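You operate a simulated robot arm through the tools that you are given. There is no shell and no other tool. Be economical: measure what you need, move in short steps, check, and stop when the job is done.

The job below is to be done with a simulated robot arm. You get a single attempt, and the scene is never put back.

JOB
Fix the alder board in the wooden tray, sand it with the 320 block and free it.
Fine: lay it lengthwise, slide the blue bar up against it before sanding, sand the whole top smooth, put the block back and slide the bar back afterwards. The other boards and blocks stay as they are.

The check looks at the end state, three seconds after you hand in, the way a careful person would. Anything else that was tipped, shoved, dropped, spilled or broken makes it a failure.

ROBOT AND FRAMES
A 7-joint arm with a four-finger gripper, fixed in place. Base frame: the origin is at the foot of the arm, x ahead of it, y to its left, z up; the work surface is at about z = 0.84. Lengths are in m, angles in degrees, forces in N, time in s.
Its first joint turns from -69.0 to 172.0 degrees. Payload 3.67 kg.
Tool frame: the origin (TCP) lies between the finger pads and is the grasp point; the fingertips stand 0.028 m ahead of it; z points along the fingers, y is the line along which they close. Largest opening 0.112 m; the body of the gripper starts 0.073 m behind the TCP.
Orientation is told as [roll, pitch, yaw] about the base's x, y, z axes, in that order, counted from this pose: with the fingers straight down and closing along the base's y, the tool's x points along the base's -x, its y along +y and its z along -z.

CONTROLS
- The arm moves only by the tool send_rows. Its argument "targets" is a list of rows, each an object (a shift or turn left out is 0, a gripper value left out holds the last) with "translation": the shift along the tool's x, y, z in units of 25 mm (1.0 is 25 mm), a list of three; "rot": the turn, a rotation vector about the tool's x, y, z in units of 8 degrees (1.0 is 8 degrees), a list of three. In form: [{"translation": [dx, dy, dz], "rot": [ax, ay, az]}, ...]. A call has 1 to 20 rows; each row shifts and turns the commanded pose from where the row before left it, along the tool's axes as they then stand. "grip" is the opening, from 0 (shut) to 1 (fully open), set as the call begins (left out, the last holds). A call with a number of a shift or a turn outside -1 to 1 is refused whole. A row lasts 0.2 s, in which the tool goes at most 0.05 m and 8.6 degrees; a call with a longer step from one row to the next is refused whole, and so is a gripper value outside its range. A pose out of reach is approached as far as the arm can. The call stops where the force on the tool passes 50 N (or 10 N more than at its start, if that is more) or the arm is blocked; 0.2 s more then pass. Each finger halts on what it meets, pressing with about 38 N; the grip force reading is that of the motor and also rises with nothing between the fingers. The clock runs only during rows and for 0.2 s after the last one: add rows that do not move to give the fingers time. The reply holds the time, the measured pose of the TCP, the force on the tool along the base axes, the opening and the grip force, in the units named above and with some noise, with the torque about the TCP (base axes, N m) and any sound that the robot's microphone picked up.
- Cameras (640 x 400 px; columns grow to the right, rows downward): "scene" is fixed at [0.0358, 0.5124, 1.6179]; the picture's right is [-0.59, -0.81, 0.00], its down [-0.45, 0.33, -0.83] and it looks along [0.67, -0.49, -0.56] (base axes); focal length 311 px, centre (320, 200). "wrist" rides on the gripper at [0.06, -0.018, -0.104] in the tool frame; the picture's right is [0.29, 0.96, 0.00], its down [-0.80, 0.24, -0.55] and it looks along [-0.53, 0.16, 0.83] (tool axes); focal length 234 px, centre (320, 200). There is no depth. A picture from a camera that has moved, and an enlarged one, comes with that camera's place and axes in the base frame and with its lens. The place of the scene camera against the robot may be out by one fixed shift of up to 0.025 m in any direction.
- capture(camera): a new picture of that camera. The clock stands still meanwhile.
- slide_trunk(by): slides the trunk up (or, below 0, down) by that many m; the arm rides with it, the base frame stays. It gives what a move gives, with no picture.
- zoom(camera, box): a new picture of the part [left, top, right, bottom] of that camera's present view, enlarged. The clock stands still meanwhile.
- finish_job(): hands the job in; it is judged then, once.

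Go step by step. Nothing tells you positions but the pictures and the camera data: compare them with the known pose of the tool, close in by small moves and look again before you grip or let go. The budget is 120 turns and 84 pictures, counting those below and the enlarged ones. Unless the task says otherwise, let go and move clear before handing in, and close with one line.

The tools are called after "Emit:" as a command line: name --argument value ..., lists and objects as JSON in quotes. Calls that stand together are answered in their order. send_rows: Moves the arm, as the interface text tells. Its arguments: {"type":"object","properties":{"targets":{"type":"array"},"grip":{"type":"number"}},"required":["targets"]} The other tools are called the same way: slide_trunk (by) slides the trunk up or down; capture (camera) takes a picture; zoom (camera, box) takes an enlarged picture of a part of a camera's view; finish_job () hands the job in.

At the start:

```text
clock: 0.0
tcp_pos: [0.778, -0.4131, 1.1395]
tool_rot: [0.0, 0.0, 0.1]
ft_force: [-0.1, 0.2, 0.5]
moment: [-0.01, -0.01, 0.01]
opening: 0.112
gripper_force: 0.0
trunk travel left (down, up): [-0.65, 0.19]
```

scene: 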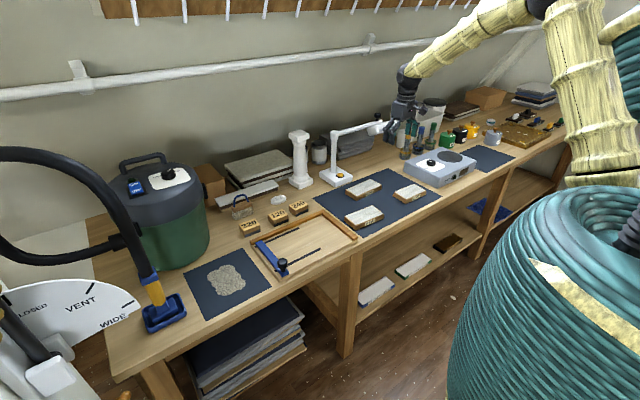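
wrist: 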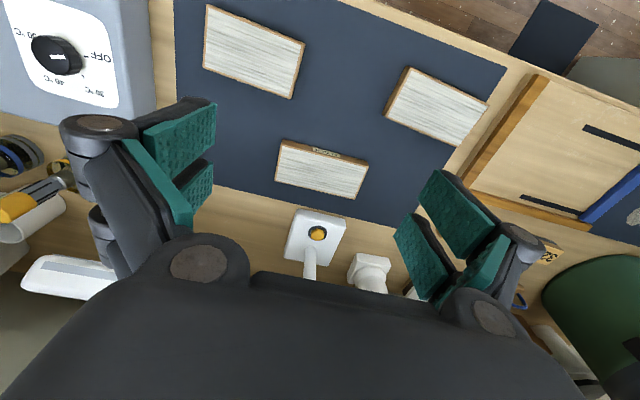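

I see three boards on a blue mat, three blocks behind a wooden tray with a blue bar, and I need to read the labels. I'll zoom in first.

Emit:
zoom --camera "scene" --box '[320, 160, 450, 241]'

Emit:
zoom --camera "scene" --box '[220, 185, 370, 279]'

Emit:
zoom --camera "wrist" --box '[180, 0, 500, 200]'

```text
4.92 times, centred on (385, 200) of scene
camera zoom: at [0.0358, 0.5124, 1.6179], right [-0.59, -0.81, 0.0], down [-0.45, 0.33, -0.83], along [0.67, -0.49, -0.56], focal length 1532 px, centre (0, 198)
```

zoom: 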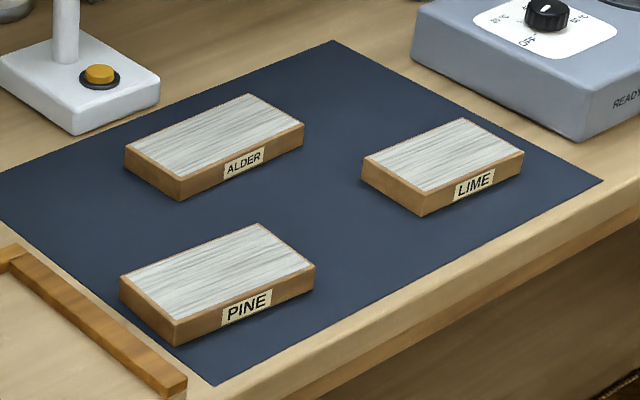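

```text
4.26 times, centred on (295, 232) of scene
camera zoom: at [0.0358, 0.5124, 1.6179], right [-0.59, -0.81, 0.0], down [-0.45, 0.33, -0.83], along [0.67, -0.49, -0.56], focal length 1324 px, centre (426, 64)
```

zoom: 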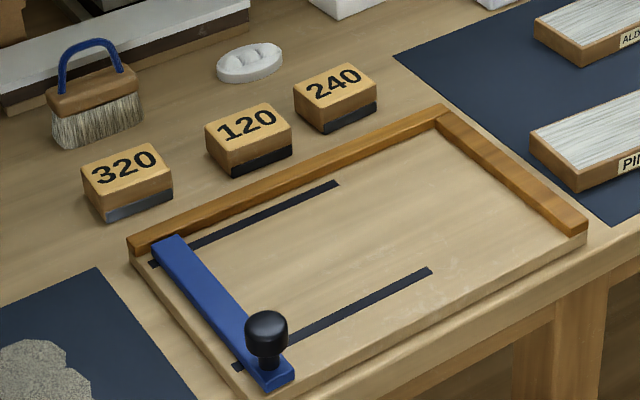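

```text
2.00 times, centred on (340, 100) of wrist
camera zoom: at [0.717, -0.4307, 1.2442], right [-0.29, 0.96, 0.0], down [0.8, 0.24, 0.55], along [0.53, 0.16, -0.83], focal length 468 px, centre (280, 400)
```

zoom: 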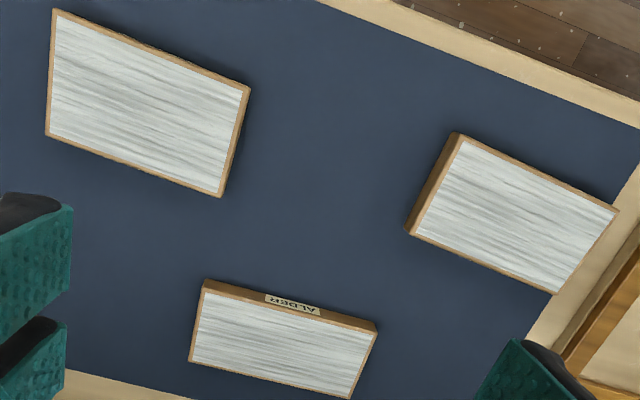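

The alder board lies at about (0.90, -0.37), roughly 152 x 73 x 25 mm with its long side along y. The tray spans about x 0.66–0.875, y -0.12–0.21, with the end stop on the -y side. I'll move over the board and turn the gripper so it closes along x.

Emit:
send_rows --targets '[{"translation": [-0.98, 0.31, 0]}, {"translation": [-0.98, 0.31, 0]}, {"translation": [-0.98, 0.31, 0]}, {"translation": [-0.98, 0.31, 0]}, {"translation": [-0.98, 0.31, 0]}, {"rot": [0, 0, 1]}, {"rot": [0, 0, 1]}, {"rot": [0, 0, 1]}, {"rot": [0, 0, 1]}, {"rot": [0, 0, 1]}, {"rot": [0, 0, 1]}, {"rot": [0, 0, 1]}, {"rot": [0, 0, 1]}, {"rot": [0, 0, 1]}, {"rot": [0, 0, 1]}, {"rot": [0, 0, 1]}, {"rot": [0, 0, 0.25]}, {}]' --grip 1

Emit:
capture --camera "wrist"

Emit:
capture --camera "scene"

```text
clock: 3.8
tcp_pos: [0.9005, -0.3741, 1.1409]
tool_rot: [0.0, 0.0, -90.2]
ft_force: [1.0, 0.5, 0.3]
moment: [0.0, 0.0, 0.0]
opening: 0.112
gripper_force: 0.1
trunk travel left (down, up): [-0.65, 0.19]
```

```text
78 pictures are left
camera wrist: at [0.8816, -0.3137, 1.2442], right [0.96, 0.29, 0.0], down [0.24, -0.8, 0.55], along [0.16, -0.53, -0.83], focal length 234 px, centre (320, 200)
```

wrist: 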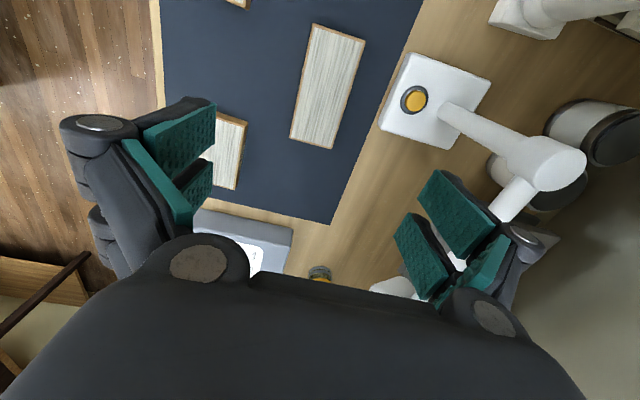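

```text
77 pictures are left
```

scene: 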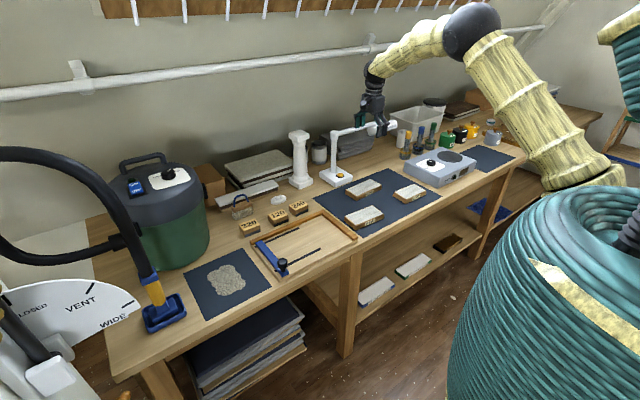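

The board is centred at about (0.905, -0.370) with a slight turn of about 2.7°. I'll align and come down partway, then look again.

Emit:
send_rows --targets '[{"translation": [0.16, 0.18, 0], "rot": [0, 0, -0.34]}, {"translation": [0, 0, 0.94]}, {"translation": [0, 0, 0.94]}, {"translation": [0, 0, 0.94]}, {"translation": [0, 0, 0.94]}, {"translation": [0, 0, 0.94]}, {"translation": [0, 0, 0.94]}, {"translation": [0, 0, 0.94]}, {"translation": [0, 0, 0.94]}, {"translation": [0, 0, 0.94]}, {}]'

Emit:
capture --camera "wrist"

Emit:
zoom --camera "scene" --box '[300, 80, 460, 180]'

```text
clock: 6.2
tcp_pos: [0.9026, -0.3694, 0.9297]
tool_rot: [0.0, 0.1, -87.3]
ft_force: [0.0, -0.7, 0.0]
moment: [-0.01, 0.05, -0.02]
opening: 0.1119
gripper_force: 0.0
trunk travel left (down, up): [-0.65, 0.19]
```

```text
76 pictures are left
camera wrist: at [0.8827, -0.3101, 1.0334], right [0.94, 0.33, 0.0], down [0.28, -0.79, 0.55], along [0.18, -0.52, -0.83], focal length 234 px, centre (320, 200)
```

wrist: 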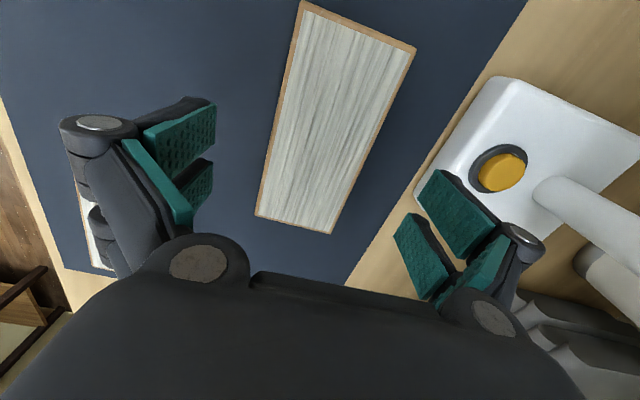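

```text
4.00 times, centred on (380, 130) of scene
camera zoom: at [0.0358, 0.5124, 1.6179], right [-0.59, -0.81, 0.0], down [-0.45, 0.33, -0.83], along [0.67, -0.49, -0.56], focal length 1245 px, centre (80, 480)
```

zoom: 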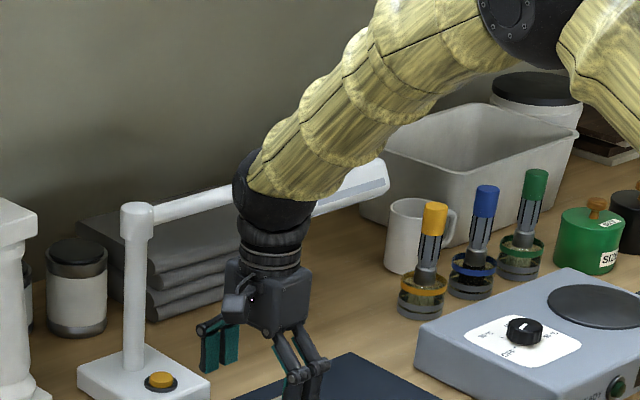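

The board sits at (0.903, -0.370), right under the tool; I'll narrow the opening to stay clear of the lamp base and descend to grip the upper part.

Emit:
send_rows --targets '[{}, {"translation": [0, 0, 0.65]}, {"translation": [0, 0, 0.65]}, {"translation": [0, 0, 0.65]}, {}]' --grip 0.82

Emit:
capture --camera "wrist"

```text
clock: 7.4
tcp_pos: [0.9045, -0.3698, 0.8817]
tool_rot: [-0.1, 0.1, -87.3]
ft_force: [0.0, 0.3, 0.2]
moment: [-0.01, -0.02, -0.04]
opening: 0.0918
gripper_force: 0.0
trunk travel left (down, up): [-0.65, 0.19]
```

```text
74 pictures are left
camera wrist: at [0.8829, -0.311, 0.9847], right [0.94, 0.33, 0.0], down [0.28, -0.79, 0.55], along [0.18, -0.52, -0.83], focal length 234 px, centre (320, 200)
```

wrist: 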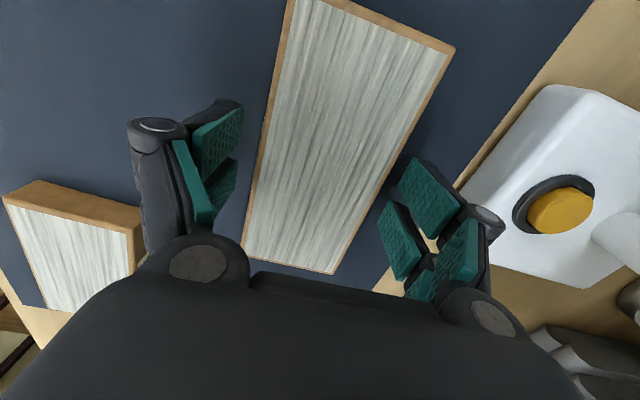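

The fingers straddle the board well, clear of the lamp and the lime board. Closing now, then lifting a little.

Emit:
send_rows --targets '[{}, {}, {}]' --grip 0.3

Emit:
send_rows --targets '[{"translation": [0, 0, -0.4]}, {"translation": [0, 0, -0.8]}, {"translation": [0, 0, -1]}, {"translation": [0, 0, -1]}, {"translation": [0, 0, -1]}, {"translation": [0, 0, -1]}, {}]'

Emit:
capture --camera "wrist"

```text
clock: 8.2
tcp_pos: [0.9046, -0.3698, 0.8811]
tool_rot: [0.0, 0.0, -87.4]
ft_force: [1.0, -0.3, 1.6]
moment: [0.05, 0.03, -0.07]
opening: 0.0748
gripper_force: 38.4
trunk travel left (down, up): [-0.65, 0.19]
```

```text
clock: 9.8
tcp_pos: [0.905, -0.3703, 1.0101]
tool_rot: [-0.1, -0.1, -87.2]
ft_force: [-0.1, 0.8, -1.3]
moment: [0.02, 0.0, -0.01]
opening: 0.0747
gripper_force: 38.5
trunk travel left (down, up): [-0.65, 0.19]
```

```text
73 pictures are left
camera wrist: at [0.8836, -0.3102, 1.1135], right [0.94, 0.33, 0.0], down [0.28, -0.79, 0.55], along [0.18, -0.52, -0.83], focal length 234 px, centre (320, 200)
```

wrist: 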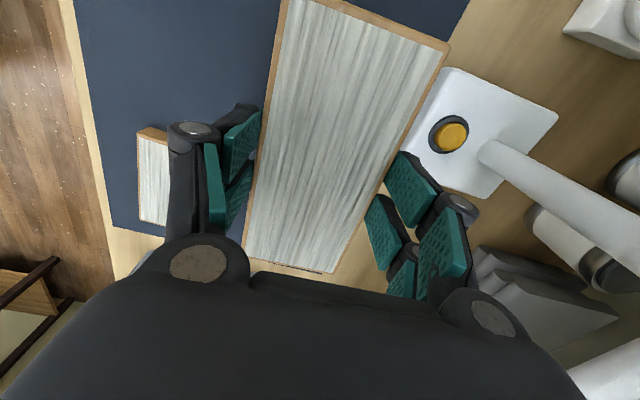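

The board is held. Now I'll square it up, raise it and carry it to above the tray to look there.

Emit:
send_rows --targets '[{"translation": [0, -0.4, -1], "rot": [0, 0, 0.34]}, {"translation": [0, -0.4, -1]}, {"translation": [0.99, -0.34, 0]}, {"translation": [0.99, -0.34, 0]}, {"translation": [0.99, -0.34, 0]}, {"translation": [0.99, -0.34, 0]}, {"translation": [0.99, -0.34, 0]}, {"translation": [0.99, -0.34, 0]}, {"translation": [0.99, -0.34, 0]}, {"translation": [0.99, -0.34, 0]}, {"translation": [0.99, -0.34, 0]}, {"translation": [0.99, -0.34, 0]}, {"translation": [0.99, -0.34, 0]}, {"translation": [0.99, -0.34, 0]}, {"translation": [0.99, -0.34, 0]}, {"translation": [0.99, -0.34, 0]}, {"translation": [0.99, -0.34, 0]}, {}]'

Emit:
capture --camera "wrist"

Emit:
zoom --camera "scene" --box '[220, 160, 380, 280]'

```text
clock: 13.5
tcp_pos: [0.7476, -0.0311, 0.9844]
tool_rot: [-7.9, 4.0, -94.2]
ft_force: [0.2, -0.7, -1.0]
moment: [0.02, -0.03, -0.01]
opening: 0.0749
gripper_force: 38.1
trunk travel left (down, up): [-0.65, 0.19]
stopped in row 18: the arm was blocked; the commanded pose is now the measured one
```

```text
72 pictures are left
camera wrist: at [0.7466, 0.021, 1.0925], right [0.97, 0.23, -0.11], down [0.25, -0.85, 0.46], along [0.01, -0.47, -0.88], focal length 234 px, centre (320, 200)
```

wrist: 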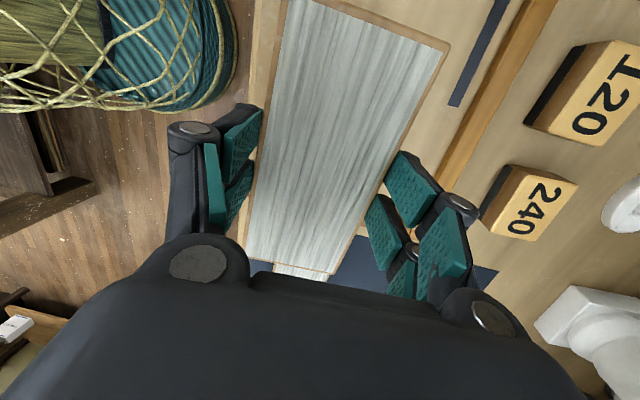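

```text
3.33 times, centred on (300, 220) of scene
camera zoom: at [0.0358, 0.5124, 1.6179], right [-0.59, -0.81, 0.0], down [-0.45, 0.33, -0.83], along [0.67, -0.49, -0.56], focal length 1037 px, centre (387, 133)
```

zoom: 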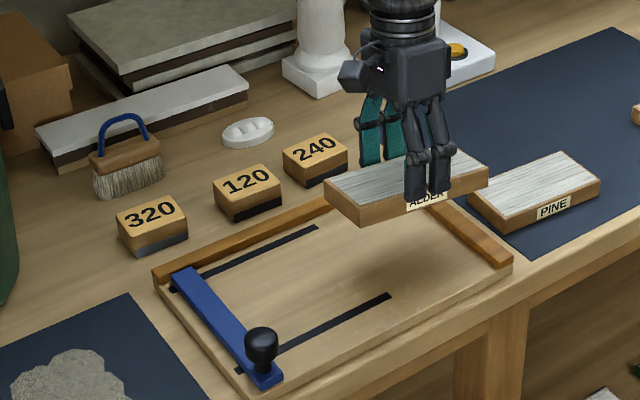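

The arm was blocked partway and tilted slightly, with the board still held just above the tray. I'll look at the whole arm to see why.

Emit:
capture --camera "scene"

```text
70 pictures are left
```

scene: 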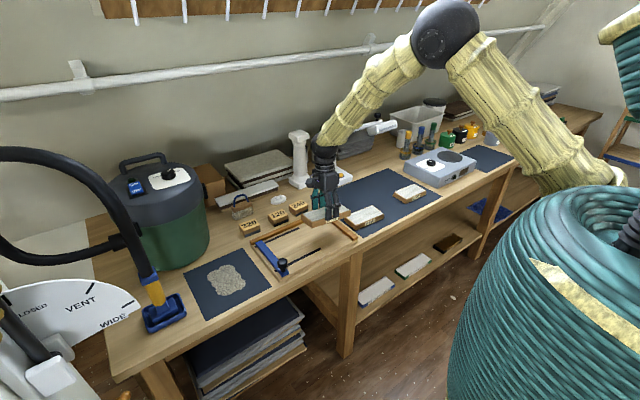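

The elbow is swung out and the wrist appears to have hit a limit at this yaw. I'll rise a bit, level the tool and turn yaw the other way to see if it recovers.

Emit:
send_rows --targets '[{"rot": [0, 0, -1]}, {"rot": [0, 0, -1]}, {"rot": [0, 0, -1]}, {"rot": [-0.99, -0.5, 0]}, {"translation": [0, 0, -1]}, {"translation": [0, 0, -1]}, {"translation": [0, 0, -1]}, {}]'

```text
refused: row 4 steps farther than a row can; nothing moved
```

I'll split the levelling into smaller steps and do it before the yaw.

Emit:
send_rows --targets '[{"rot": [-0.5, -0.25, 0]}, {"rot": [-0.5, -0.25, 0]}, {"rot": [0, 0, -1]}, {"rot": [0, 0, -1]}, {"rot": [0, 0, -1]}, {"translation": [0, 0, -1]}, {"translation": [0, 0, -1]}, {"translation": [0, 0, -1]}, {}]'

```text
clock: 15.7
tcp_pos: [0.737, -0.0445, 1.0009]
tool_rot: [-4.4, 3.0, -71.6]
ft_force: [-0.5, 0.6, -2.2]
moment: [0.0, 0.0, 0.04]
opening: 0.0751
gripper_force: 37.9
trunk travel left (down, up): [-0.65, 0.19]
stopped in row 9: the arm was blocked; the commanded pose is now the measured one
```

The arm doesn't want to go up here, so a joint limit at this height relative to the shoulder is likely. Raising the trunk should ease it (the arm rides up with it).

Emit:
slide_trunk --by 0.15

Emit:
send_rows --targets '[{"rot": [-0.27, -0.19, 0]}, {"rot": [-0.27, -0.19, 0]}, {"translation": [0, 0, 0.8]}, {"translation": [0, 0, 0.8]}, {}]'

```text
clock: 17.5
tcp_pos: [0.7364, -0.043, 1.1494]
tool_rot: [-4.4, 3.0, -71.6]
ft_force: [-0.3, -0.1, -0.8]
moment: [0.0, 0.01, -0.05]
opening: 0.0748
gripper_force: 38.4
trunk travel left (down, up): [-0.8, 0.04]
```

```text
clock: 18.7
tcp_pos: [0.7402, -0.0481, 1.1166]
tool_rot: [0.5, 1.3, -72.4]
ft_force: [0.4, 0.2, -1.0]
moment: [-0.02, -0.01, 0.0]
opening: 0.0746
gripper_force: 38.4
trunk travel left (down, up): [-0.8, 0.04]
```

That freed the arm. Now yaw back to -90 and move over the intended spot (about x 0.796, y -0.008), then look.

Emit:
send_rows --targets '[{"rot": [0.06, -0.16, 0]}, {"rot": [0, 0, 1]}, {"rot": [0, 0, 1]}, {"rot": [0, 0, 0.2]}, {"translation": [0.8, 1, 0]}, {"translation": [0.8, 1, 0.5]}, {"translation": [0, 0.25, 1]}, {"translation": [0, 0, 1]}, {"translation": [0, 0, 1]}, {}]'

Emit:
capture --camera "wrist"

Emit:
zoom --camera "scene" --box '[220, 160, 380, 280]'

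```text
clock: 20.9
tcp_pos: [0.7939, -0.0142, 1.0243]
tool_rot: [-0.2, -0.8, -90.0]
ft_force: [0.1, 0.0, -1.2]
moment: [0.05, 0.0, 0.0]
opening: 0.0749
gripper_force: 38.3
trunk travel left (down, up): [-0.8, 0.04]
```

```text
69 pictures are left
camera wrist: at [0.7761, 0.0479, 1.1264], right [0.96, 0.29, -0.01], down [0.24, -0.79, 0.56], along [0.16, -0.54, -0.83], focal length 234 px, centre (320, 200)
```

wrist: 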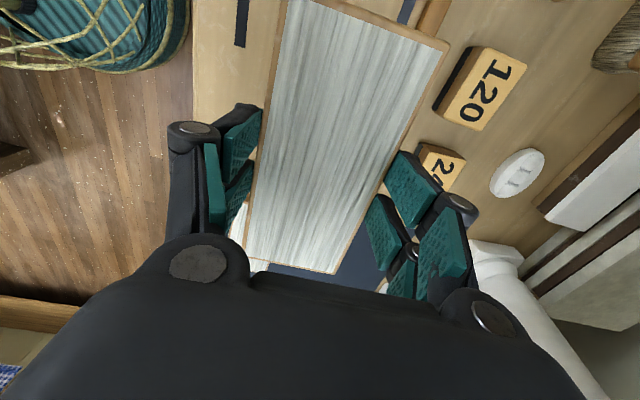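

```text
3.33 times, centred on (300, 220) of scene
camera zoom: at [0.0358, 0.5124, 1.6179], right [-0.59, -0.81, 0.0], down [-0.45, 0.33, -0.83], along [0.67, -0.49, -0.56], focal length 1037 px, centre (387, 133)
```

zoom: 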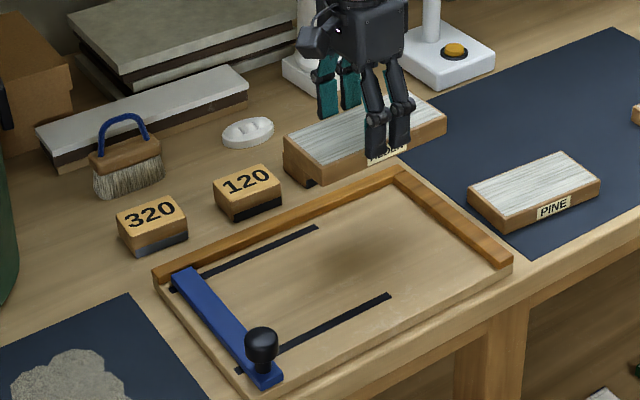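

The board hangs over the tray correctly. I'll shift it a little from the rails (TCP about x 0.788, y -0.002) and lower to just above the tray floor.

Emit:
send_rows --targets '[{"translation": [0.48, -0.24, 0], "rot": [-0.025, 0.1, 0]}, {"translation": [0, 0, 0.95]}, {"translation": [0, 0, 0.95]}, {"translation": [0, 0, 0.95]}, {"translation": [0, 0, 0.95]}, {"translation": [0, 0, 0.7]}, {}]'

Emit:
zoom --camera "scene" --box '[240, 180, 370, 280]'

```text
clock: 22.5
tcp_pos: [0.7855, 0.0071, 0.9093]
tool_rot: [0.1, -0.7, -89.0]
ft_force: [0.0, -0.6, -2.0]
moment: [-0.03, -0.03, -0.03]
opening: 0.0749
gripper_force: 38.0
trunk travel left (down, up): [-0.8, 0.04]
```

```text
4.00 times, centred on (305, 230) of scene
camera zoom: at [0.0358, 0.5124, 1.6179], right [-0.59, -0.81, 0.0], down [-0.45, 0.33, -0.83], along [0.67, -0.49, -0.56], focal length 1245 px, centre (380, 80)
```

zoom: 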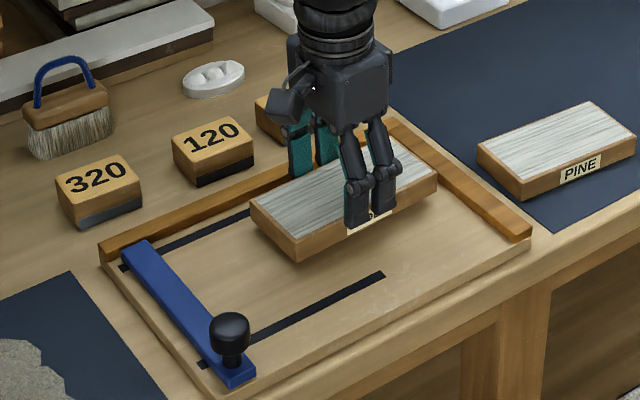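

Clear of both rails. I'll shift 10 mm toward the end rail, then lower until contact.

Emit:
send_rows --targets '[{"translation": [-0.4, 0, 0]}, {"translation": [0, 0, 0.2]}, {"translation": [0, 0, 0.2]}, {}]'

Emit:
send_rows --targets '[{"translation": [0, 0, 0.1]}, {"translation": [0, 0, 0.1]}, {}]'

```text
clock: 23.5
tcp_pos: [0.7855, -0.005, 0.8994]
tool_rot: [0.1, -0.8, -88.9]
ft_force: [0.0, -0.3, -1.8]
moment: [0.01, -0.01, -0.03]
opening: 0.075
gripper_force: 38.5
trunk travel left (down, up): [-0.8, 0.04]
```

```text
clock: 24.3
tcp_pos: [0.7862, -0.0049, 0.8974]
tool_rot: [0.3, -0.9, -89.0]
ft_force: [-0.1, 0.6, 19.9]
moment: [0.47, 0.31, -0.22]
opening: 0.0748
gripper_force: 37.8
trunk travel left (down, up): [-0.8, 0.04]
```

The board is down on the tray floor. I'll release, then lift straight up.

Emit:
send_rows --targets '[{"translation": [0, 0, -0.08]}, {}, {}]' --grip 0.78

Emit:
send_rows --targets '[{"translation": [0, 0, -0.8]}, {"translation": [0, 0, -1]}, {"translation": [0, 0, -1]}, {"translation": [0, 0, -1]}, {}]'

Emit:
capture --camera "wrist"

Emit:
zoom --camera "scene" --box '[240, 180, 370, 280]'

```text
clock: 25.1
tcp_pos: [0.7854, -0.0043, 0.8957]
tool_rot: [0.2, -0.8, -88.9]
ft_force: [-0.2, -0.2, 0.8]
moment: [-0.01, -0.01, 0.02]
opening: 0.0872
gripper_force: 0.0
trunk travel left (down, up): [-0.8, 0.04]
```

```text
clock: 26.3
tcp_pos: [0.7851, -0.0068, 0.9886]
tool_rot: [-0.3, -0.7, -89.4]
ft_force: [-0.7, 1.2, -0.8]
moment: [-0.02, 0.01, 0.01]
opening: 0.0875
gripper_force: 0.1
trunk travel left (down, up): [-0.8, 0.04]
```

```text
66 pictures are left
camera wrist: at [0.766, 0.0547, 1.0917], right [0.95, 0.3, -0.01], down [0.25, -0.79, 0.56], along [0.16, -0.54, -0.83], focal length 234 px, centre (320, 200)
```

wrist: 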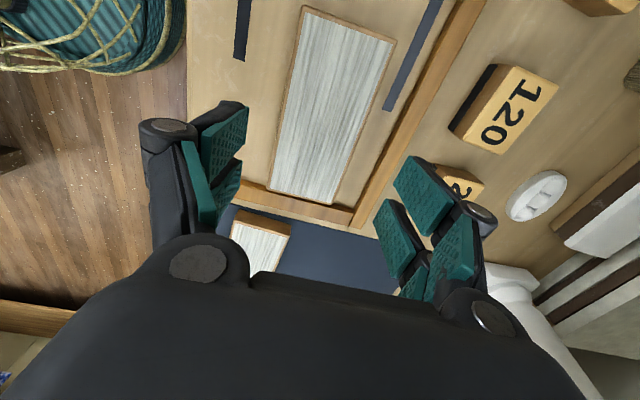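

```text
4.00 times, centred on (305, 230) of scene
camera zoom: at [0.0358, 0.5124, 1.6179], right [-0.59, -0.81, 0.0], down [-0.45, 0.33, -0.83], along [0.67, -0.49, -0.56], focal length 1245 px, centre (380, 80)
```

zoom: 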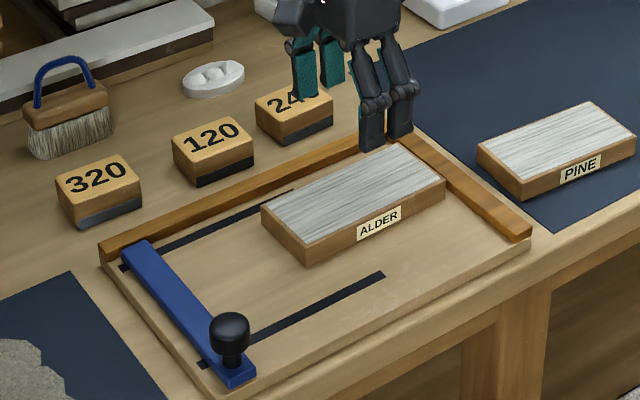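

The board lies in the tray slightly turned. I'll turn the gripper to yaw 0 in front of the board, and use the two open fingers to push it flush against the back rail.

Emit:
send_rows --targets '[{"translation": [0, -0.95, 0]}, {"translation": [0, -0.95, 0]}, {"translation": [0, -0.95, 0]}, {"translation": [0, -0.95, 0]}, {"rot": [0, 0, -1]}, {"rot": [0, 0, -1]}, {"rot": [0, 0, -1]}, {"rot": [0, 0, -1]}, {"rot": [0, 0, -1]}, {"rot": [0, 0, -1]}, {"rot": [0, 0, -1]}, {"rot": [0, 0, -1]}, {"rot": [0, 0, -1]}, {"rot": [0, 0, -1]}, {"rot": [0, 0, -1]}, {"rot": [0, 0, -0.18]}, {}]' --grip 0.7

Emit:
capture --camera "wrist"

```text
clock: 29.9
tcp_pos: [0.691, -0.0052, 0.9906]
tool_rot: [-0.8, -0.1, 0.6]
ft_force: [0.5, -0.1, -0.3]
moment: [-0.01, 0.0, -0.02]
opening: 0.0785
gripper_force: 0.1
trunk travel left (down, up): [-0.8, 0.04]
```

```text
64 pictures are left
camera wrist: at [0.6298, -0.0223, 1.0951], right [-0.3, 0.95, -0.01], down [0.79, 0.26, 0.55], along [0.53, 0.15, -0.83], focal length 234 px, centre (320, 200)
```

wrist: 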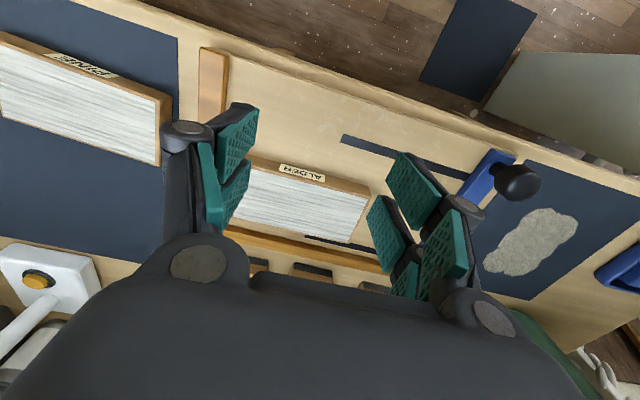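

I'm in front of the board; descending to near the tray floor, then checking.

Emit:
send_rows --targets '[{"rot": [-0.1, 0, 0.075]}, {"translation": [0, 0.2, 0.95]}, {"translation": [0, 0, 0.95]}, {"translation": [0, 0, 0.95]}, {"translation": [0, 0, 0.9]}, {}]'

Emit:
send_rows --targets '[{"translation": [-0.8, 0, 0]}, {"translation": [-0.8, 0, 0]}, {}]'

Emit:
zoom --camera "scene" --box '[240, 180, 370, 280]'

```text
clock: 31.3
tcp_pos: [0.6901, -0.0017, 0.8992]
tool_rot: [0.0, -0.2, -0.1]
ft_force: [-0.3, -0.3, -0.2]
moment: [-0.02, 0.02, -0.01]
opening: 0.0785
gripper_force: 0.2
trunk travel left (down, up): [-0.8, 0.04]
```

```text
clock: 32.1
tcp_pos: [0.7292, -0.0012, 0.8985]
tool_rot: [0.0, -0.1, -0.1]
ft_force: [-1.1, -0.5, 0.2]
moment: [0.01, 0.02, -0.01]
opening: 0.0786
gripper_force: 0.1
trunk travel left (down, up): [-0.8, 0.04]
```

```text
4.00 times, centred on (305, 230) of scene
camera zoom: at [0.0358, 0.5124, 1.6179], right [-0.59, -0.81, 0.0], down [-0.45, 0.33, -0.83], along [0.67, -0.49, -0.56], focal length 1245 px, centre (380, 80)
```

zoom: 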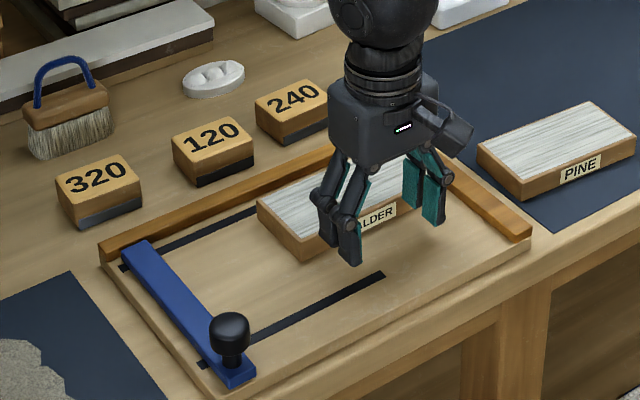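

Fingers are at the board's front face; pushing it gently toward the back rail.

Emit:
send_rows --targets '[{"translation": [-0.25, 0, 0]}, {"translation": [-0.25, 0, 0]}, {"translation": [-0.25, 0, 0]}, {"translation": [-0.25, 0, 0]}, {"translation": [-0.25, 0, 0]}, {}]'

Emit:
send_rows --targets '[{"translation": [-0.1, 0, 0]}, {"translation": [-0.1, 0, 0]}, {}]'

```text
clock: 33.5
tcp_pos: [0.7572, -0.0007, 0.8983]
tool_rot: [-0.1, 0.2, -0.1]
ft_force: [-31.2, -1.5, 2.7]
moment: [0.01, 0.53, 0.21]
opening: 0.0791
gripper_force: 0.5
trunk travel left (down, up): [-0.8, 0.04]
```

```text
clock: 34.0
tcp_pos: [0.7557, -0.0001, 0.8938]
tool_rot: [-0.1, 0.8, 0.0]
ft_force: [-24.3, -2.2, 9.5]
moment: [0.05, 0.19, 0.11]
opening: 0.0811
gripper_force: 1.9
trunk travel left (down, up): [-0.8, 0.04]
stopped in row 2: the force on the tool passed its limit at 53 N (the readings are from after the stop); the commanded pose is now the measured one
```

It resists firmly now, presumably against the rail. I'll back off slightly and look.

Emit:
send_rows --targets '[{"translation": [0.2, 0, 0]}, {"translation": [0.5, 0, 0]}, {"translation": [0.5, 0, -0.5]}, {"translation": [0, 0, -1]}, {"translation": [0, 0, -1]}, {"translation": [0, 0, -1]}, {}]'

Emit:
capture --camera "wrist"

Emit:
zoom --camera "scene" --box '[240, 180, 370, 280]'

```text
clock: 35.6
tcp_pos: [0.7317, -0.0002, 0.9824]
tool_rot: [-0.1, 0.4, -0.1]
ft_force: [0.0, 0.2, -0.5]
moment: [-0.01, -0.01, 0.0]
opening: 0.0783
gripper_force: 0.0
trunk travel left (down, up): [-0.8, 0.04]
```

```text
62 pictures are left
camera wrist: at [0.6721, -0.0177, 1.0875], right [-0.29, 0.96, 0.0], down [0.8, 0.24, 0.55], along [0.53, 0.16, -0.84], focal length 234 px, centre (320, 200)
```

wrist: 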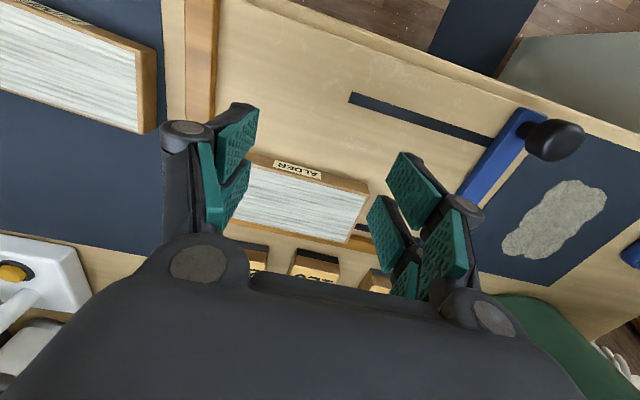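

```text
4.00 times, centred on (305, 230) of scene
camera zoom: at [0.0358, 0.5124, 1.6179], right [-0.59, -0.81, 0.0], down [-0.45, 0.33, -0.83], along [0.67, -0.49, -0.56], focal length 1245 px, centre (380, 80)
```

zoom: 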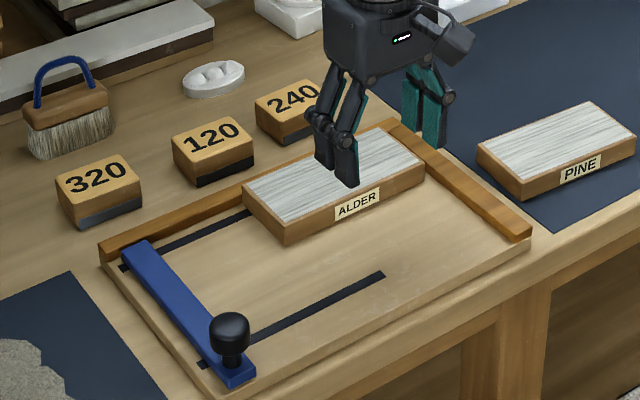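

The board is now flush with the back rail and parallel. Next the blue bar: its knob is at about (0.675, 0.194, 0.89). I'll move above it and look.

Emit:
send_rows --targets '[{"translation": [0.284, 0.97, 0]}, {"translation": [0.284, 0.97, 0]}, {"translation": [0.284, 0.97, 0]}, {"translation": [0.284, 0.97, 0]}, {"translation": [0.284, 0.97, 0]}, {"translation": [0.284, 0.97, 0]}, {"translation": [0.284, 0.97, 0]}, {"translation": [0.284, 0.97, 0]}, {}]'

Emit:
capture --camera "wrist"

Emit:
zoom --camera "scene" --box '[240, 200, 320, 280]'

```text
clock: 37.6
tcp_pos: [0.6751, 0.1893, 0.9797]
tool_rot: [0.4, 1.0, -0.6]
ft_force: [0.8, 0.8, 0.1]
moment: [0.0, 0.0, -0.02]
opening: 0.0782
gripper_force: 0.0
trunk travel left (down, up): [-0.8, 0.04]
```

```text
60 pictures are left
camera wrist: at [0.6157, 0.172, 1.0839], right [-0.28, 0.96, 0.01], down [0.81, 0.23, 0.54], along [0.52, 0.16, -0.84], focal length 234 px, centre (320, 200)
```

wrist: 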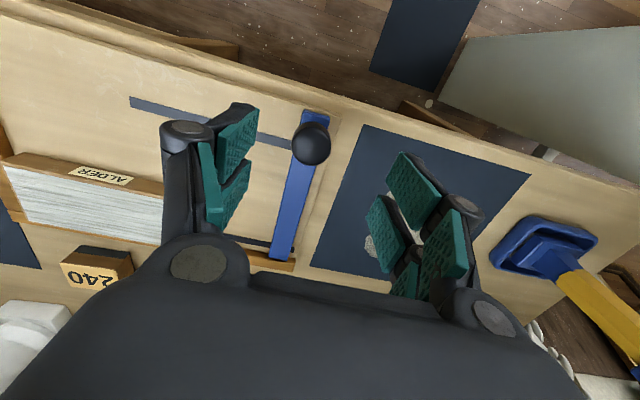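

```text
5.00 times, centred on (280, 240) of scene
camera zoom: at [0.0358, 0.5124, 1.6179], right [-0.59, -0.81, 0.0], down [-0.45, 0.33, -0.83], along [0.67, -0.49, -0.56], focal length 1556 px, centre (520, 0)
```

zoom: 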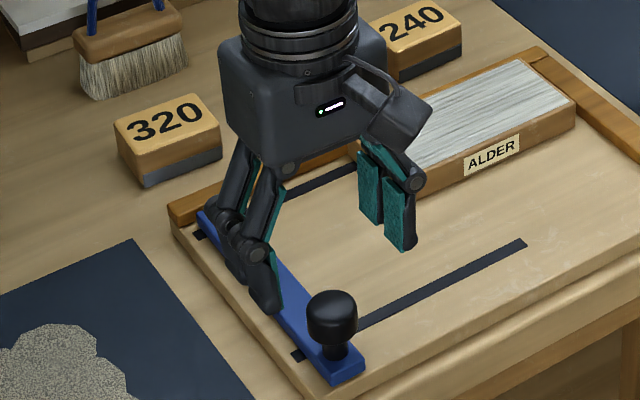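

The knob is at about (0.682, 0.187), 33 mm wide with its top at about z 0.905. I'll centre, descend around it and close on it.

Emit:
send_rows --targets '[{"translation": [-0.28, -0.08, 0], "rot": [0.05, -0.12, -0.08]}, {"translation": [0, 0, 0.8]}, {"translation": [0, 0, 0.8]}, {"translation": [0, 0, 0.8]}, {"translation": [0, 0, 0.8]}, {}]'

Emit:
capture --camera "wrist"

Emit:
zoom --camera "scene" --box '[240, 200, 320, 280]'

```text
clock: 39.0
tcp_pos: [0.682, 0.1903, 0.9036]
tool_rot: [-0.5, -0.8, 0.5]
ft_force: [-0.4, -0.3, -0.3]
moment: [-0.01, 0.01, -0.01]
opening: 0.0784
gripper_force: 0.0
trunk travel left (down, up): [-0.8, 0.04]
```

```text
58 pictures are left
camera wrist: at [0.6204, 0.1729, 1.007], right [-0.3, 0.95, -0.01], down [0.79, 0.25, 0.56], along [0.54, 0.16, -0.83], focal length 234 px, centre (320, 200)
```

wrist: 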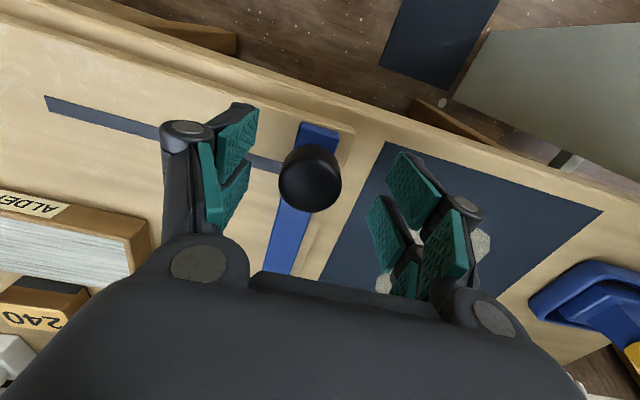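

```text
5.00 times, centred on (280, 240) of scene
camera zoom: at [0.0358, 0.5124, 1.6179], right [-0.59, -0.81, 0.0], down [-0.45, 0.33, -0.83], along [0.67, -0.49, -0.56], focal length 1556 px, centre (520, 0)
```

zoom: 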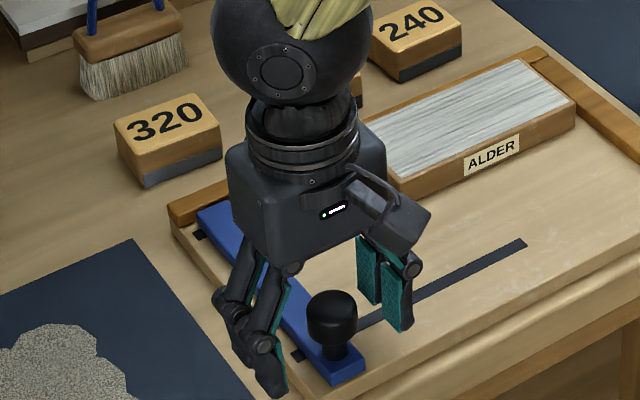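

Knob sits between the fingers. Closing on it.

Emit:
send_rows --targets '[{"translation": [0, -0.16, 0.16]}, {}, {}, {}]' --grip 0.2

```text
clock: 40.0
tcp_pos: [0.6828, 0.1855, 0.8988]
tool_rot: [-0.5, -0.5, 0.5]
ft_force: [0.2, -11.3, -2.1]
moment: [-0.18, -0.14, 0.05]
opening: 0.0294
gripper_force: 45.7
trunk travel left (down, up): [-0.8, 0.04]
```

Gripped. Sliding the bar toward the board in steps.

Emit:
send_rows --targets '[{"translation": [0, -0.3, 0]}, {"translation": [0, -0.5, 0]}, {"translation": [0, -0.5, 0]}, {"translation": [0, -0.5, 0]}, {"translation": [0, -0.5, 0]}, {"translation": [0, -0.5, 0]}, {}]'

Emit:
zoom --camera "scene" --box '[240, 180, 370, 280]'

```text
clock: 41.6
tcp_pos: [0.6825, 0.117, 0.8992]
tool_rot: [-0.5, -0.5, 0.6]
ft_force: [-2.8, 1.3, -2.7]
moment: [0.23, -0.15, 0.07]
opening: 0.0294
gripper_force: 44.9
trunk travel left (down, up): [-0.8, 0.04]
```

```text
4.00 times, centred on (305, 230) of scene
camera zoom: at [0.0358, 0.5124, 1.6179], right [-0.59, -0.81, 0.0], down [-0.45, 0.33, -0.83], along [0.67, -0.49, -0.56], focal length 1245 px, centre (380, 80)
```

zoom: 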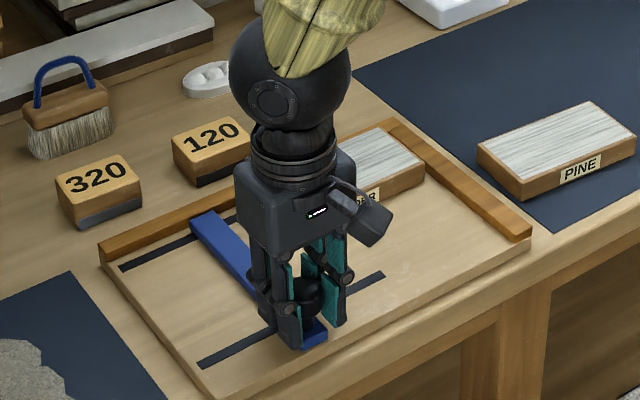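

The bar slides nicely. Continuing in smaller steps until it meets the board and the board meets the end rail.

Emit:
send_rows --targets '[{"translation": [0, -0.3, 0]}, {"translation": [0, -0.3, 0]}, {"translation": [0, -0.3, 0]}, {"translation": [0, -0.2, 0]}, {"translation": [0, -0.2, 0]}, {}]'

Emit:
send_rows --targets '[{"translation": [0, -0.15, 0]}, {"translation": [0, -0.15, 0]}, {"translation": [0, -0.15, 0]}, {}]'

Emit:
zoom --camera "scene" --box '[240, 180, 370, 280]'

```text
clock: 43.0
tcp_pos: [0.6828, 0.0838, 0.8989]
tool_rot: [-0.5, -0.6, 0.6]
ft_force: [-11.6, 1.4, -8.4]
moment: [0.07, -0.16, 0.07]
opening: 0.0293
gripper_force: 45.8
trunk travel left (down, up): [-0.8, 0.04]
```

```text
clock: 44.0
tcp_pos: [0.6821, 0.0759, 0.8998]
tool_rot: [-0.5, -0.5, 0.6]
ft_force: [-17.4, 10.9, -16.2]
moment: [0.22, 0.24, -0.13]
opening: 0.0293
gripper_force: 44.7
trunk travel left (down, up): [-0.8, 0.04]
```

```text
4.00 times, centred on (305, 230) of scene
camera zoom: at [0.0358, 0.5124, 1.6179], right [-0.59, -0.81, 0.0], down [-0.45, 0.33, -0.83], along [0.67, -0.49, -0.56], focal length 1245 px, centre (380, 80)
```

zoom: 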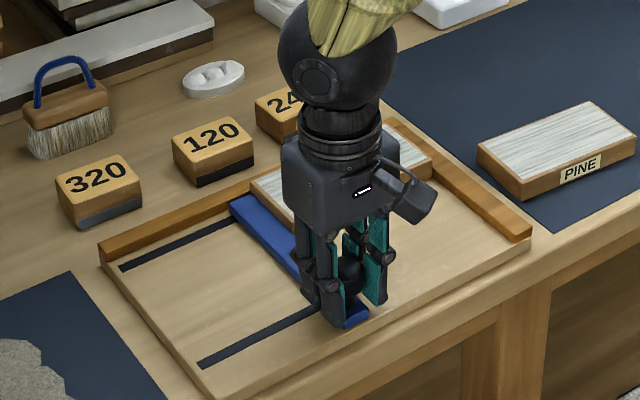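

The bar has reached the board's left end. I'll relieve the small side loads and keep pushing until it's firm against the end rail.

Emit:
send_rows --targets '[{"translation": [0.05, 0, 0.04]}, {"translation": [0.01, -0.12, 0]}, {"translation": [0.01, -0.12, 0]}, {"translation": [0.01, -0.12, 0]}, {}]'

Emit:
send_rows --targets '[{"translation": [0.01, -0.12, 0]}, {"translation": [0.01, -0.12, 0]}, {}]'

Emit:
zoom --camera "scene" --box '[270, 190, 370, 270]'

```text
clock: 44.9
tcp_pos: [0.6827, 0.0729, 0.8991]
tool_rot: [0.1, -0.7, 0.6]
ft_force: [-2.1, 31.7, -3.0]
moment: [0.04, 0.26, -0.37]
opening: 0.0296
gripper_force: 44.6
trunk travel left (down, up): [-0.8, 0.04]
stopped in row 4: the force on the tool passed its limit at 52 N (the readings are from after the stop); the commanded pose is now the measured one
```

```text
clock: 45.4
tcp_pos: [0.6807, 0.0732, 0.8994]
tool_rot: [0.4, -1.1, 0.8]
ft_force: [-0.8, 32.3, -2.6]
moment: [0.85, -0.16, -0.28]
opening: 0.0291
gripper_force: 45.2
trunk travel left (down, up): [-0.8, 0.04]
stopped in row 2: the force on the tool passed its limit at 54 N (the readings are from after the stop); the commanded pose is now the measured one
```

```text
5.00 times, centred on (320, 230) of scene
camera zoom: at [0.0358, 0.5124, 1.6179], right [-0.59, -0.81, 0.0], down [-0.45, 0.33, -0.83], along [0.67, -0.49, -0.56], focal length 1556 px, centre (320, 50)
```

zoom: 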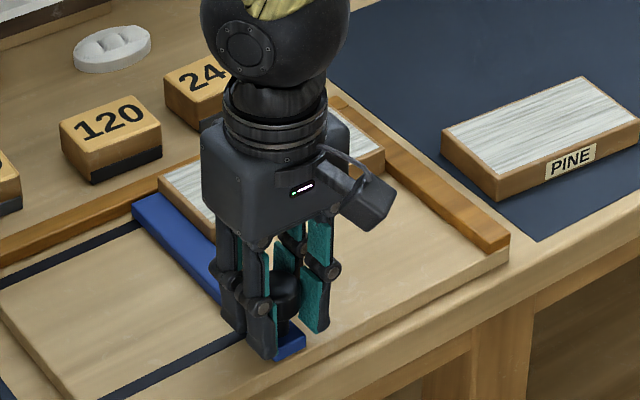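

Firm resistance: the board is clamped. Releasing the knob, lifting and checking.

Emit:
send_rows --targets '[{}, {}, {}]' --grip 0.6

Emit:
send_rows --targets '[{"rot": [0.05, -0.13, 0.1]}, {"translation": [0, 0, -1]}, {"translation": [0, 0, -1]}, {"translation": [0, 0, -1]}, {"translation": [0, 0, -1]}, {"translation": [1, 0, 0]}, {"translation": [1, 0, 0]}, {}]'

Emit:
capture --camera "wrist"

Emit:
zoom --camera "scene" --box '[240, 180, 370, 280]'

```text
clock: 46.2
tcp_pos: [0.6827, 0.069, 0.8997]
tool_rot: [0.1, -0.9, 0.7]
ft_force: [0.2, -0.9, -0.4]
moment: [0.03, 0.03, 0.0]
opening: 0.0672
gripper_force: 0.1
trunk travel left (down, up): [-0.8, 0.04]
```

```text
clock: 48.2
tcp_pos: [0.6182, 0.0595, 0.9736]
tool_rot: [1.1, 1.4, -2.0]
ft_force: [0.9, -1.2, 0.4]
moment: [-0.01, 0.01, -0.01]
opening: 0.0672
gripper_force: 0.0
trunk travel left (down, up): [-0.8, 0.04]
stopped in row 8: the arm was blocked; the commanded pose is now the measured one
```

```text
53 pictures are left
camera wrist: at [0.5591, 0.0422, 1.0783], right [-0.25, 0.97, 0.02], down [0.82, 0.2, 0.54], along [0.52, 0.16, -0.84], focal length 234 px, centre (320, 200)
```

wrist: 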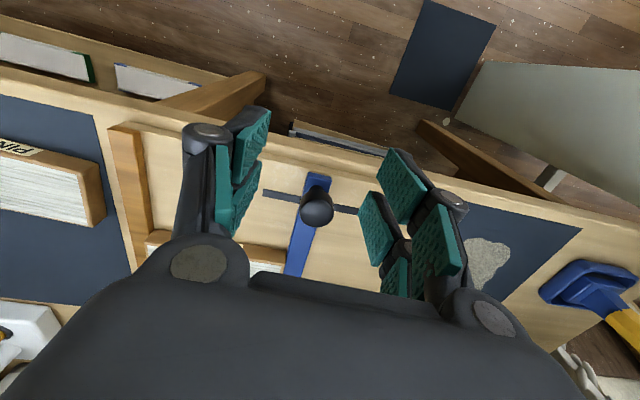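

```text
4.00 times, centred on (305, 230) of scene
camera zoom: at [0.0358, 0.5124, 1.6179], right [-0.59, -0.81, 0.0], down [-0.45, 0.33, -0.83], along [0.67, -0.49, -0.56], focal length 1245 px, centre (380, 80)
```

zoom: 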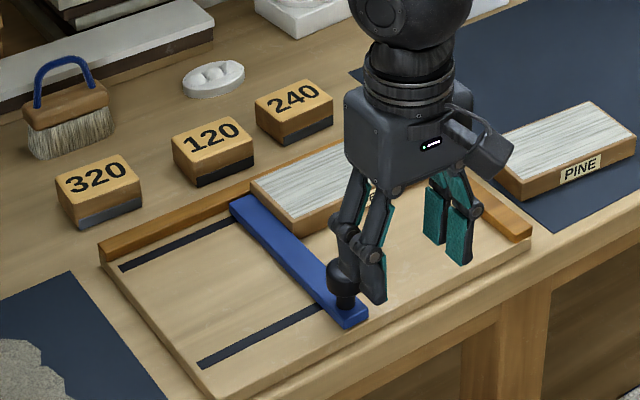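

The bar is up against the board and the board is clamped in the corner. The arm hits limits when close and high, so I'll use the last bit of trunk travel, then move to look at the 320 block.

Emit:
slide_trunk --by 0.04

Emit:
send_rows --targets '[{"translation": [-0.9, 0.4, 0], "rot": [0.14, -0.175, -0.25]}, {"translation": [-0.95, 0.43, 0]}, {"translation": [-0.95, 0.43, 0]}, {"translation": [-0.95, 0.43, 0]}, {"translation": [-0.95, 0.43, 0]}, {"translation": [-0.95, 0.43, 0]}, {"translation": [-0.95, 0.43, 0]}, {"translation": [-0.95, 0.43, 0]}, {"translation": [-0.95, 0.43, 0]}, {}]' --grip 1

Emit:
capture --camera "wrist"

```text
clock: 49.0
tcp_pos: [0.6187, 0.0599, 1.0134]
tool_rot: [1.1, 1.2, -2.0]
ft_force: [0.2, -0.7, 0.0]
moment: [-0.02, 0.0, 0.01]
opening: 0.0673
gripper_force: 0.0
trunk travel left (down, up): [-0.84, 0.0]
```

```text
clock: 51.2
tcp_pos: [0.8296, 0.1567, 1.0153]
tool_rot: [-0.3, -0.3, 0.2]
ft_force: [0.2, -0.8, -1.0]
moment: [-0.03, 0.01, 0.02]
opening: 0.1118
gripper_force: 0.1
trunk travel left (down, up): [-0.84, 0.0]
```

```text
51 pictures are left
camera wrist: at [0.769, 0.1391, 1.1185], right [-0.29, 0.96, -0.01], down [0.79, 0.24, 0.56], along [0.53, 0.16, -0.83], focal length 234 px, centre (320, 200)
```

wrist: 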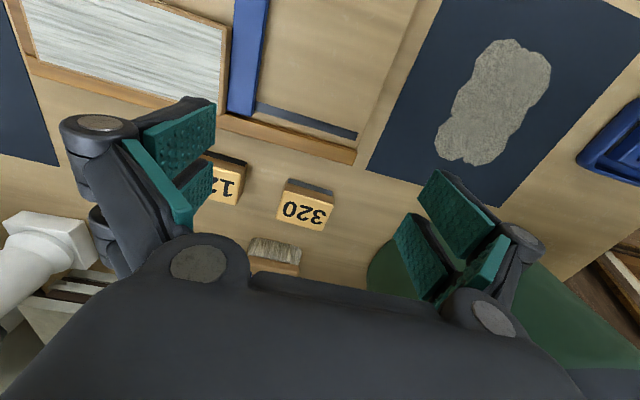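

The 320 block is at about (0.942, 0.172), 62 x 53 mm, turned about 4.5°. I'll move above it, align and come partway down.

Emit:
send_rows --targets '[{"translation": [-0.9, 0.12, 0]}, {"translation": [-0.9, 0.12, 0]}, {"translation": [-0.9, 0.12, 0]}, {"translation": [-0.9, 0.12, 0]}, {"translation": [-0.9, 0.12, 0]}, {"rot": [0, 0, -0.55]}, {"translation": [0, 0, 0.9]}, {"translation": [0, 0, 0.9]}, {"translation": [0, 0, 0.9]}, {}]' --grip 0.78

Emit:
capture --camera "wrist"

Emit:
zoom --camera "scene" --box '[200, 150, 330, 250]'

```text
clock: 53.4
tcp_pos: [0.9425, 0.1732, 0.9471]
tool_rot: [-0.3, -0.2, 4.5]
ft_force: [-0.2, -0.2, -0.2]
moment: [-0.06, 0.0, 0.02]
opening: 0.0876
gripper_force: 0.1
trunk travel left (down, up): [-0.84, 0.0]
```

```text
50 pictures are left
camera wrist: at [0.8835, 0.1496, 1.0511], right [-0.36, 0.93, -0.01], down [0.77, 0.31, 0.56], along [0.52, 0.2, -0.83], focal length 234 px, centre (320, 200)
```

wrist: 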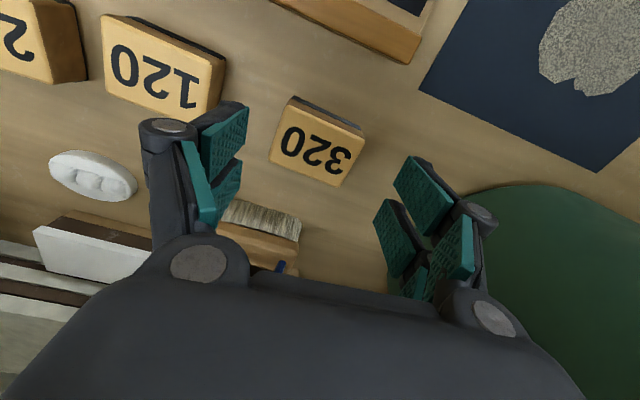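

```text
4.00 times, centred on (265, 200) of scene
camera zoom: at [0.0358, 0.5124, 1.6179], right [-0.59, -0.81, 0.0], down [-0.45, 0.33, -0.83], along [0.67, -0.49, -0.56], focal length 1245 px, centre (540, 200)
```

zoom: 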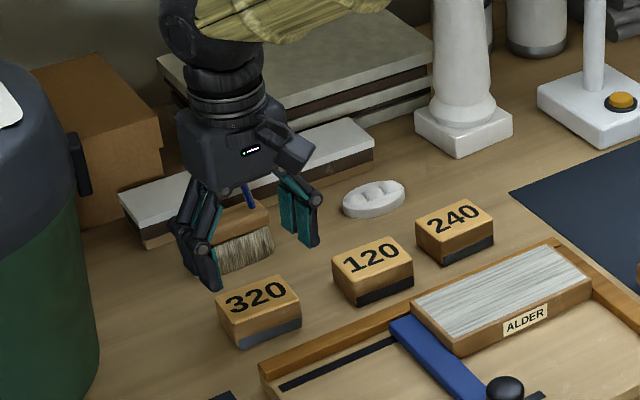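

I want the block's angle precisely, so I'll zoom on it.

Emit:
zoom --camera "wrist" --box '[256, 80, 384, 200]'

```text
3.33 times, centred on (320, 140) of wrist
camera zoom: at [0.8835, 0.1496, 1.0511], right [-0.36, 0.93, -0.01], down [0.77, 0.31, 0.56], along [0.52, 0.2, -0.83], focal length 781 px, centre (320, 400)
```

zoom: 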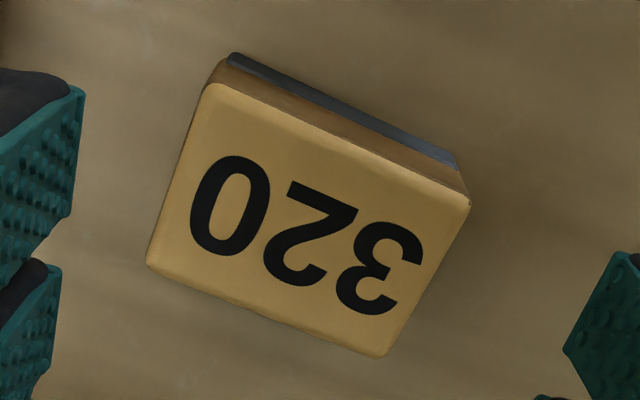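

Block centre is (0.950, 0.171), 64 x 46 mm, yaw about -2.2°. Aligning and descending to grip its upper wooden part.

Emit:
send_rows --targets '[{"rot": [0, 0, 0.84]}, {"translation": [-0.32, -0.08, 0]}, {"translation": [0, 0, 0.8]}, {"translation": [0, 0, 0.8]}, {}]'

Emit:
capture --camera "wrist"

```text
clock: 54.6
tcp_pos: [0.9529, 0.1682, 0.9079]
tool_rot: [-0.3, -0.3, -2.2]
ft_force: [-0.2, -0.4, 0.1]
moment: [0.04, -0.01, -0.02]
opening: 0.0872
gripper_force: 0.2
trunk travel left (down, up): [-0.84, 0.0]
```

```text
47 pictures are left
camera wrist: at [0.89, 0.1537, 1.0112], right [-0.25, 0.97, -0.01], down [0.8, 0.21, 0.56], along [0.54, 0.14, -0.83], focal length 234 px, centre (320, 200)
```

wrist: 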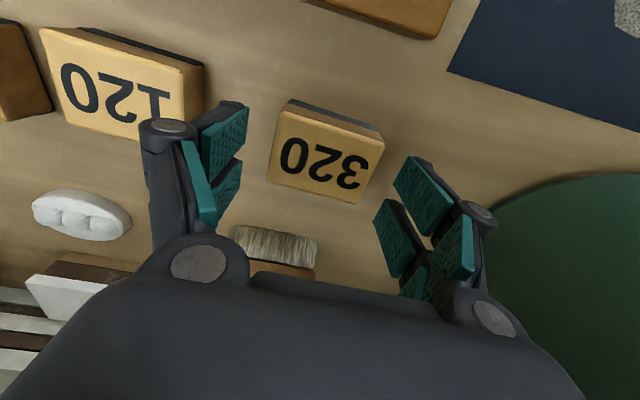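

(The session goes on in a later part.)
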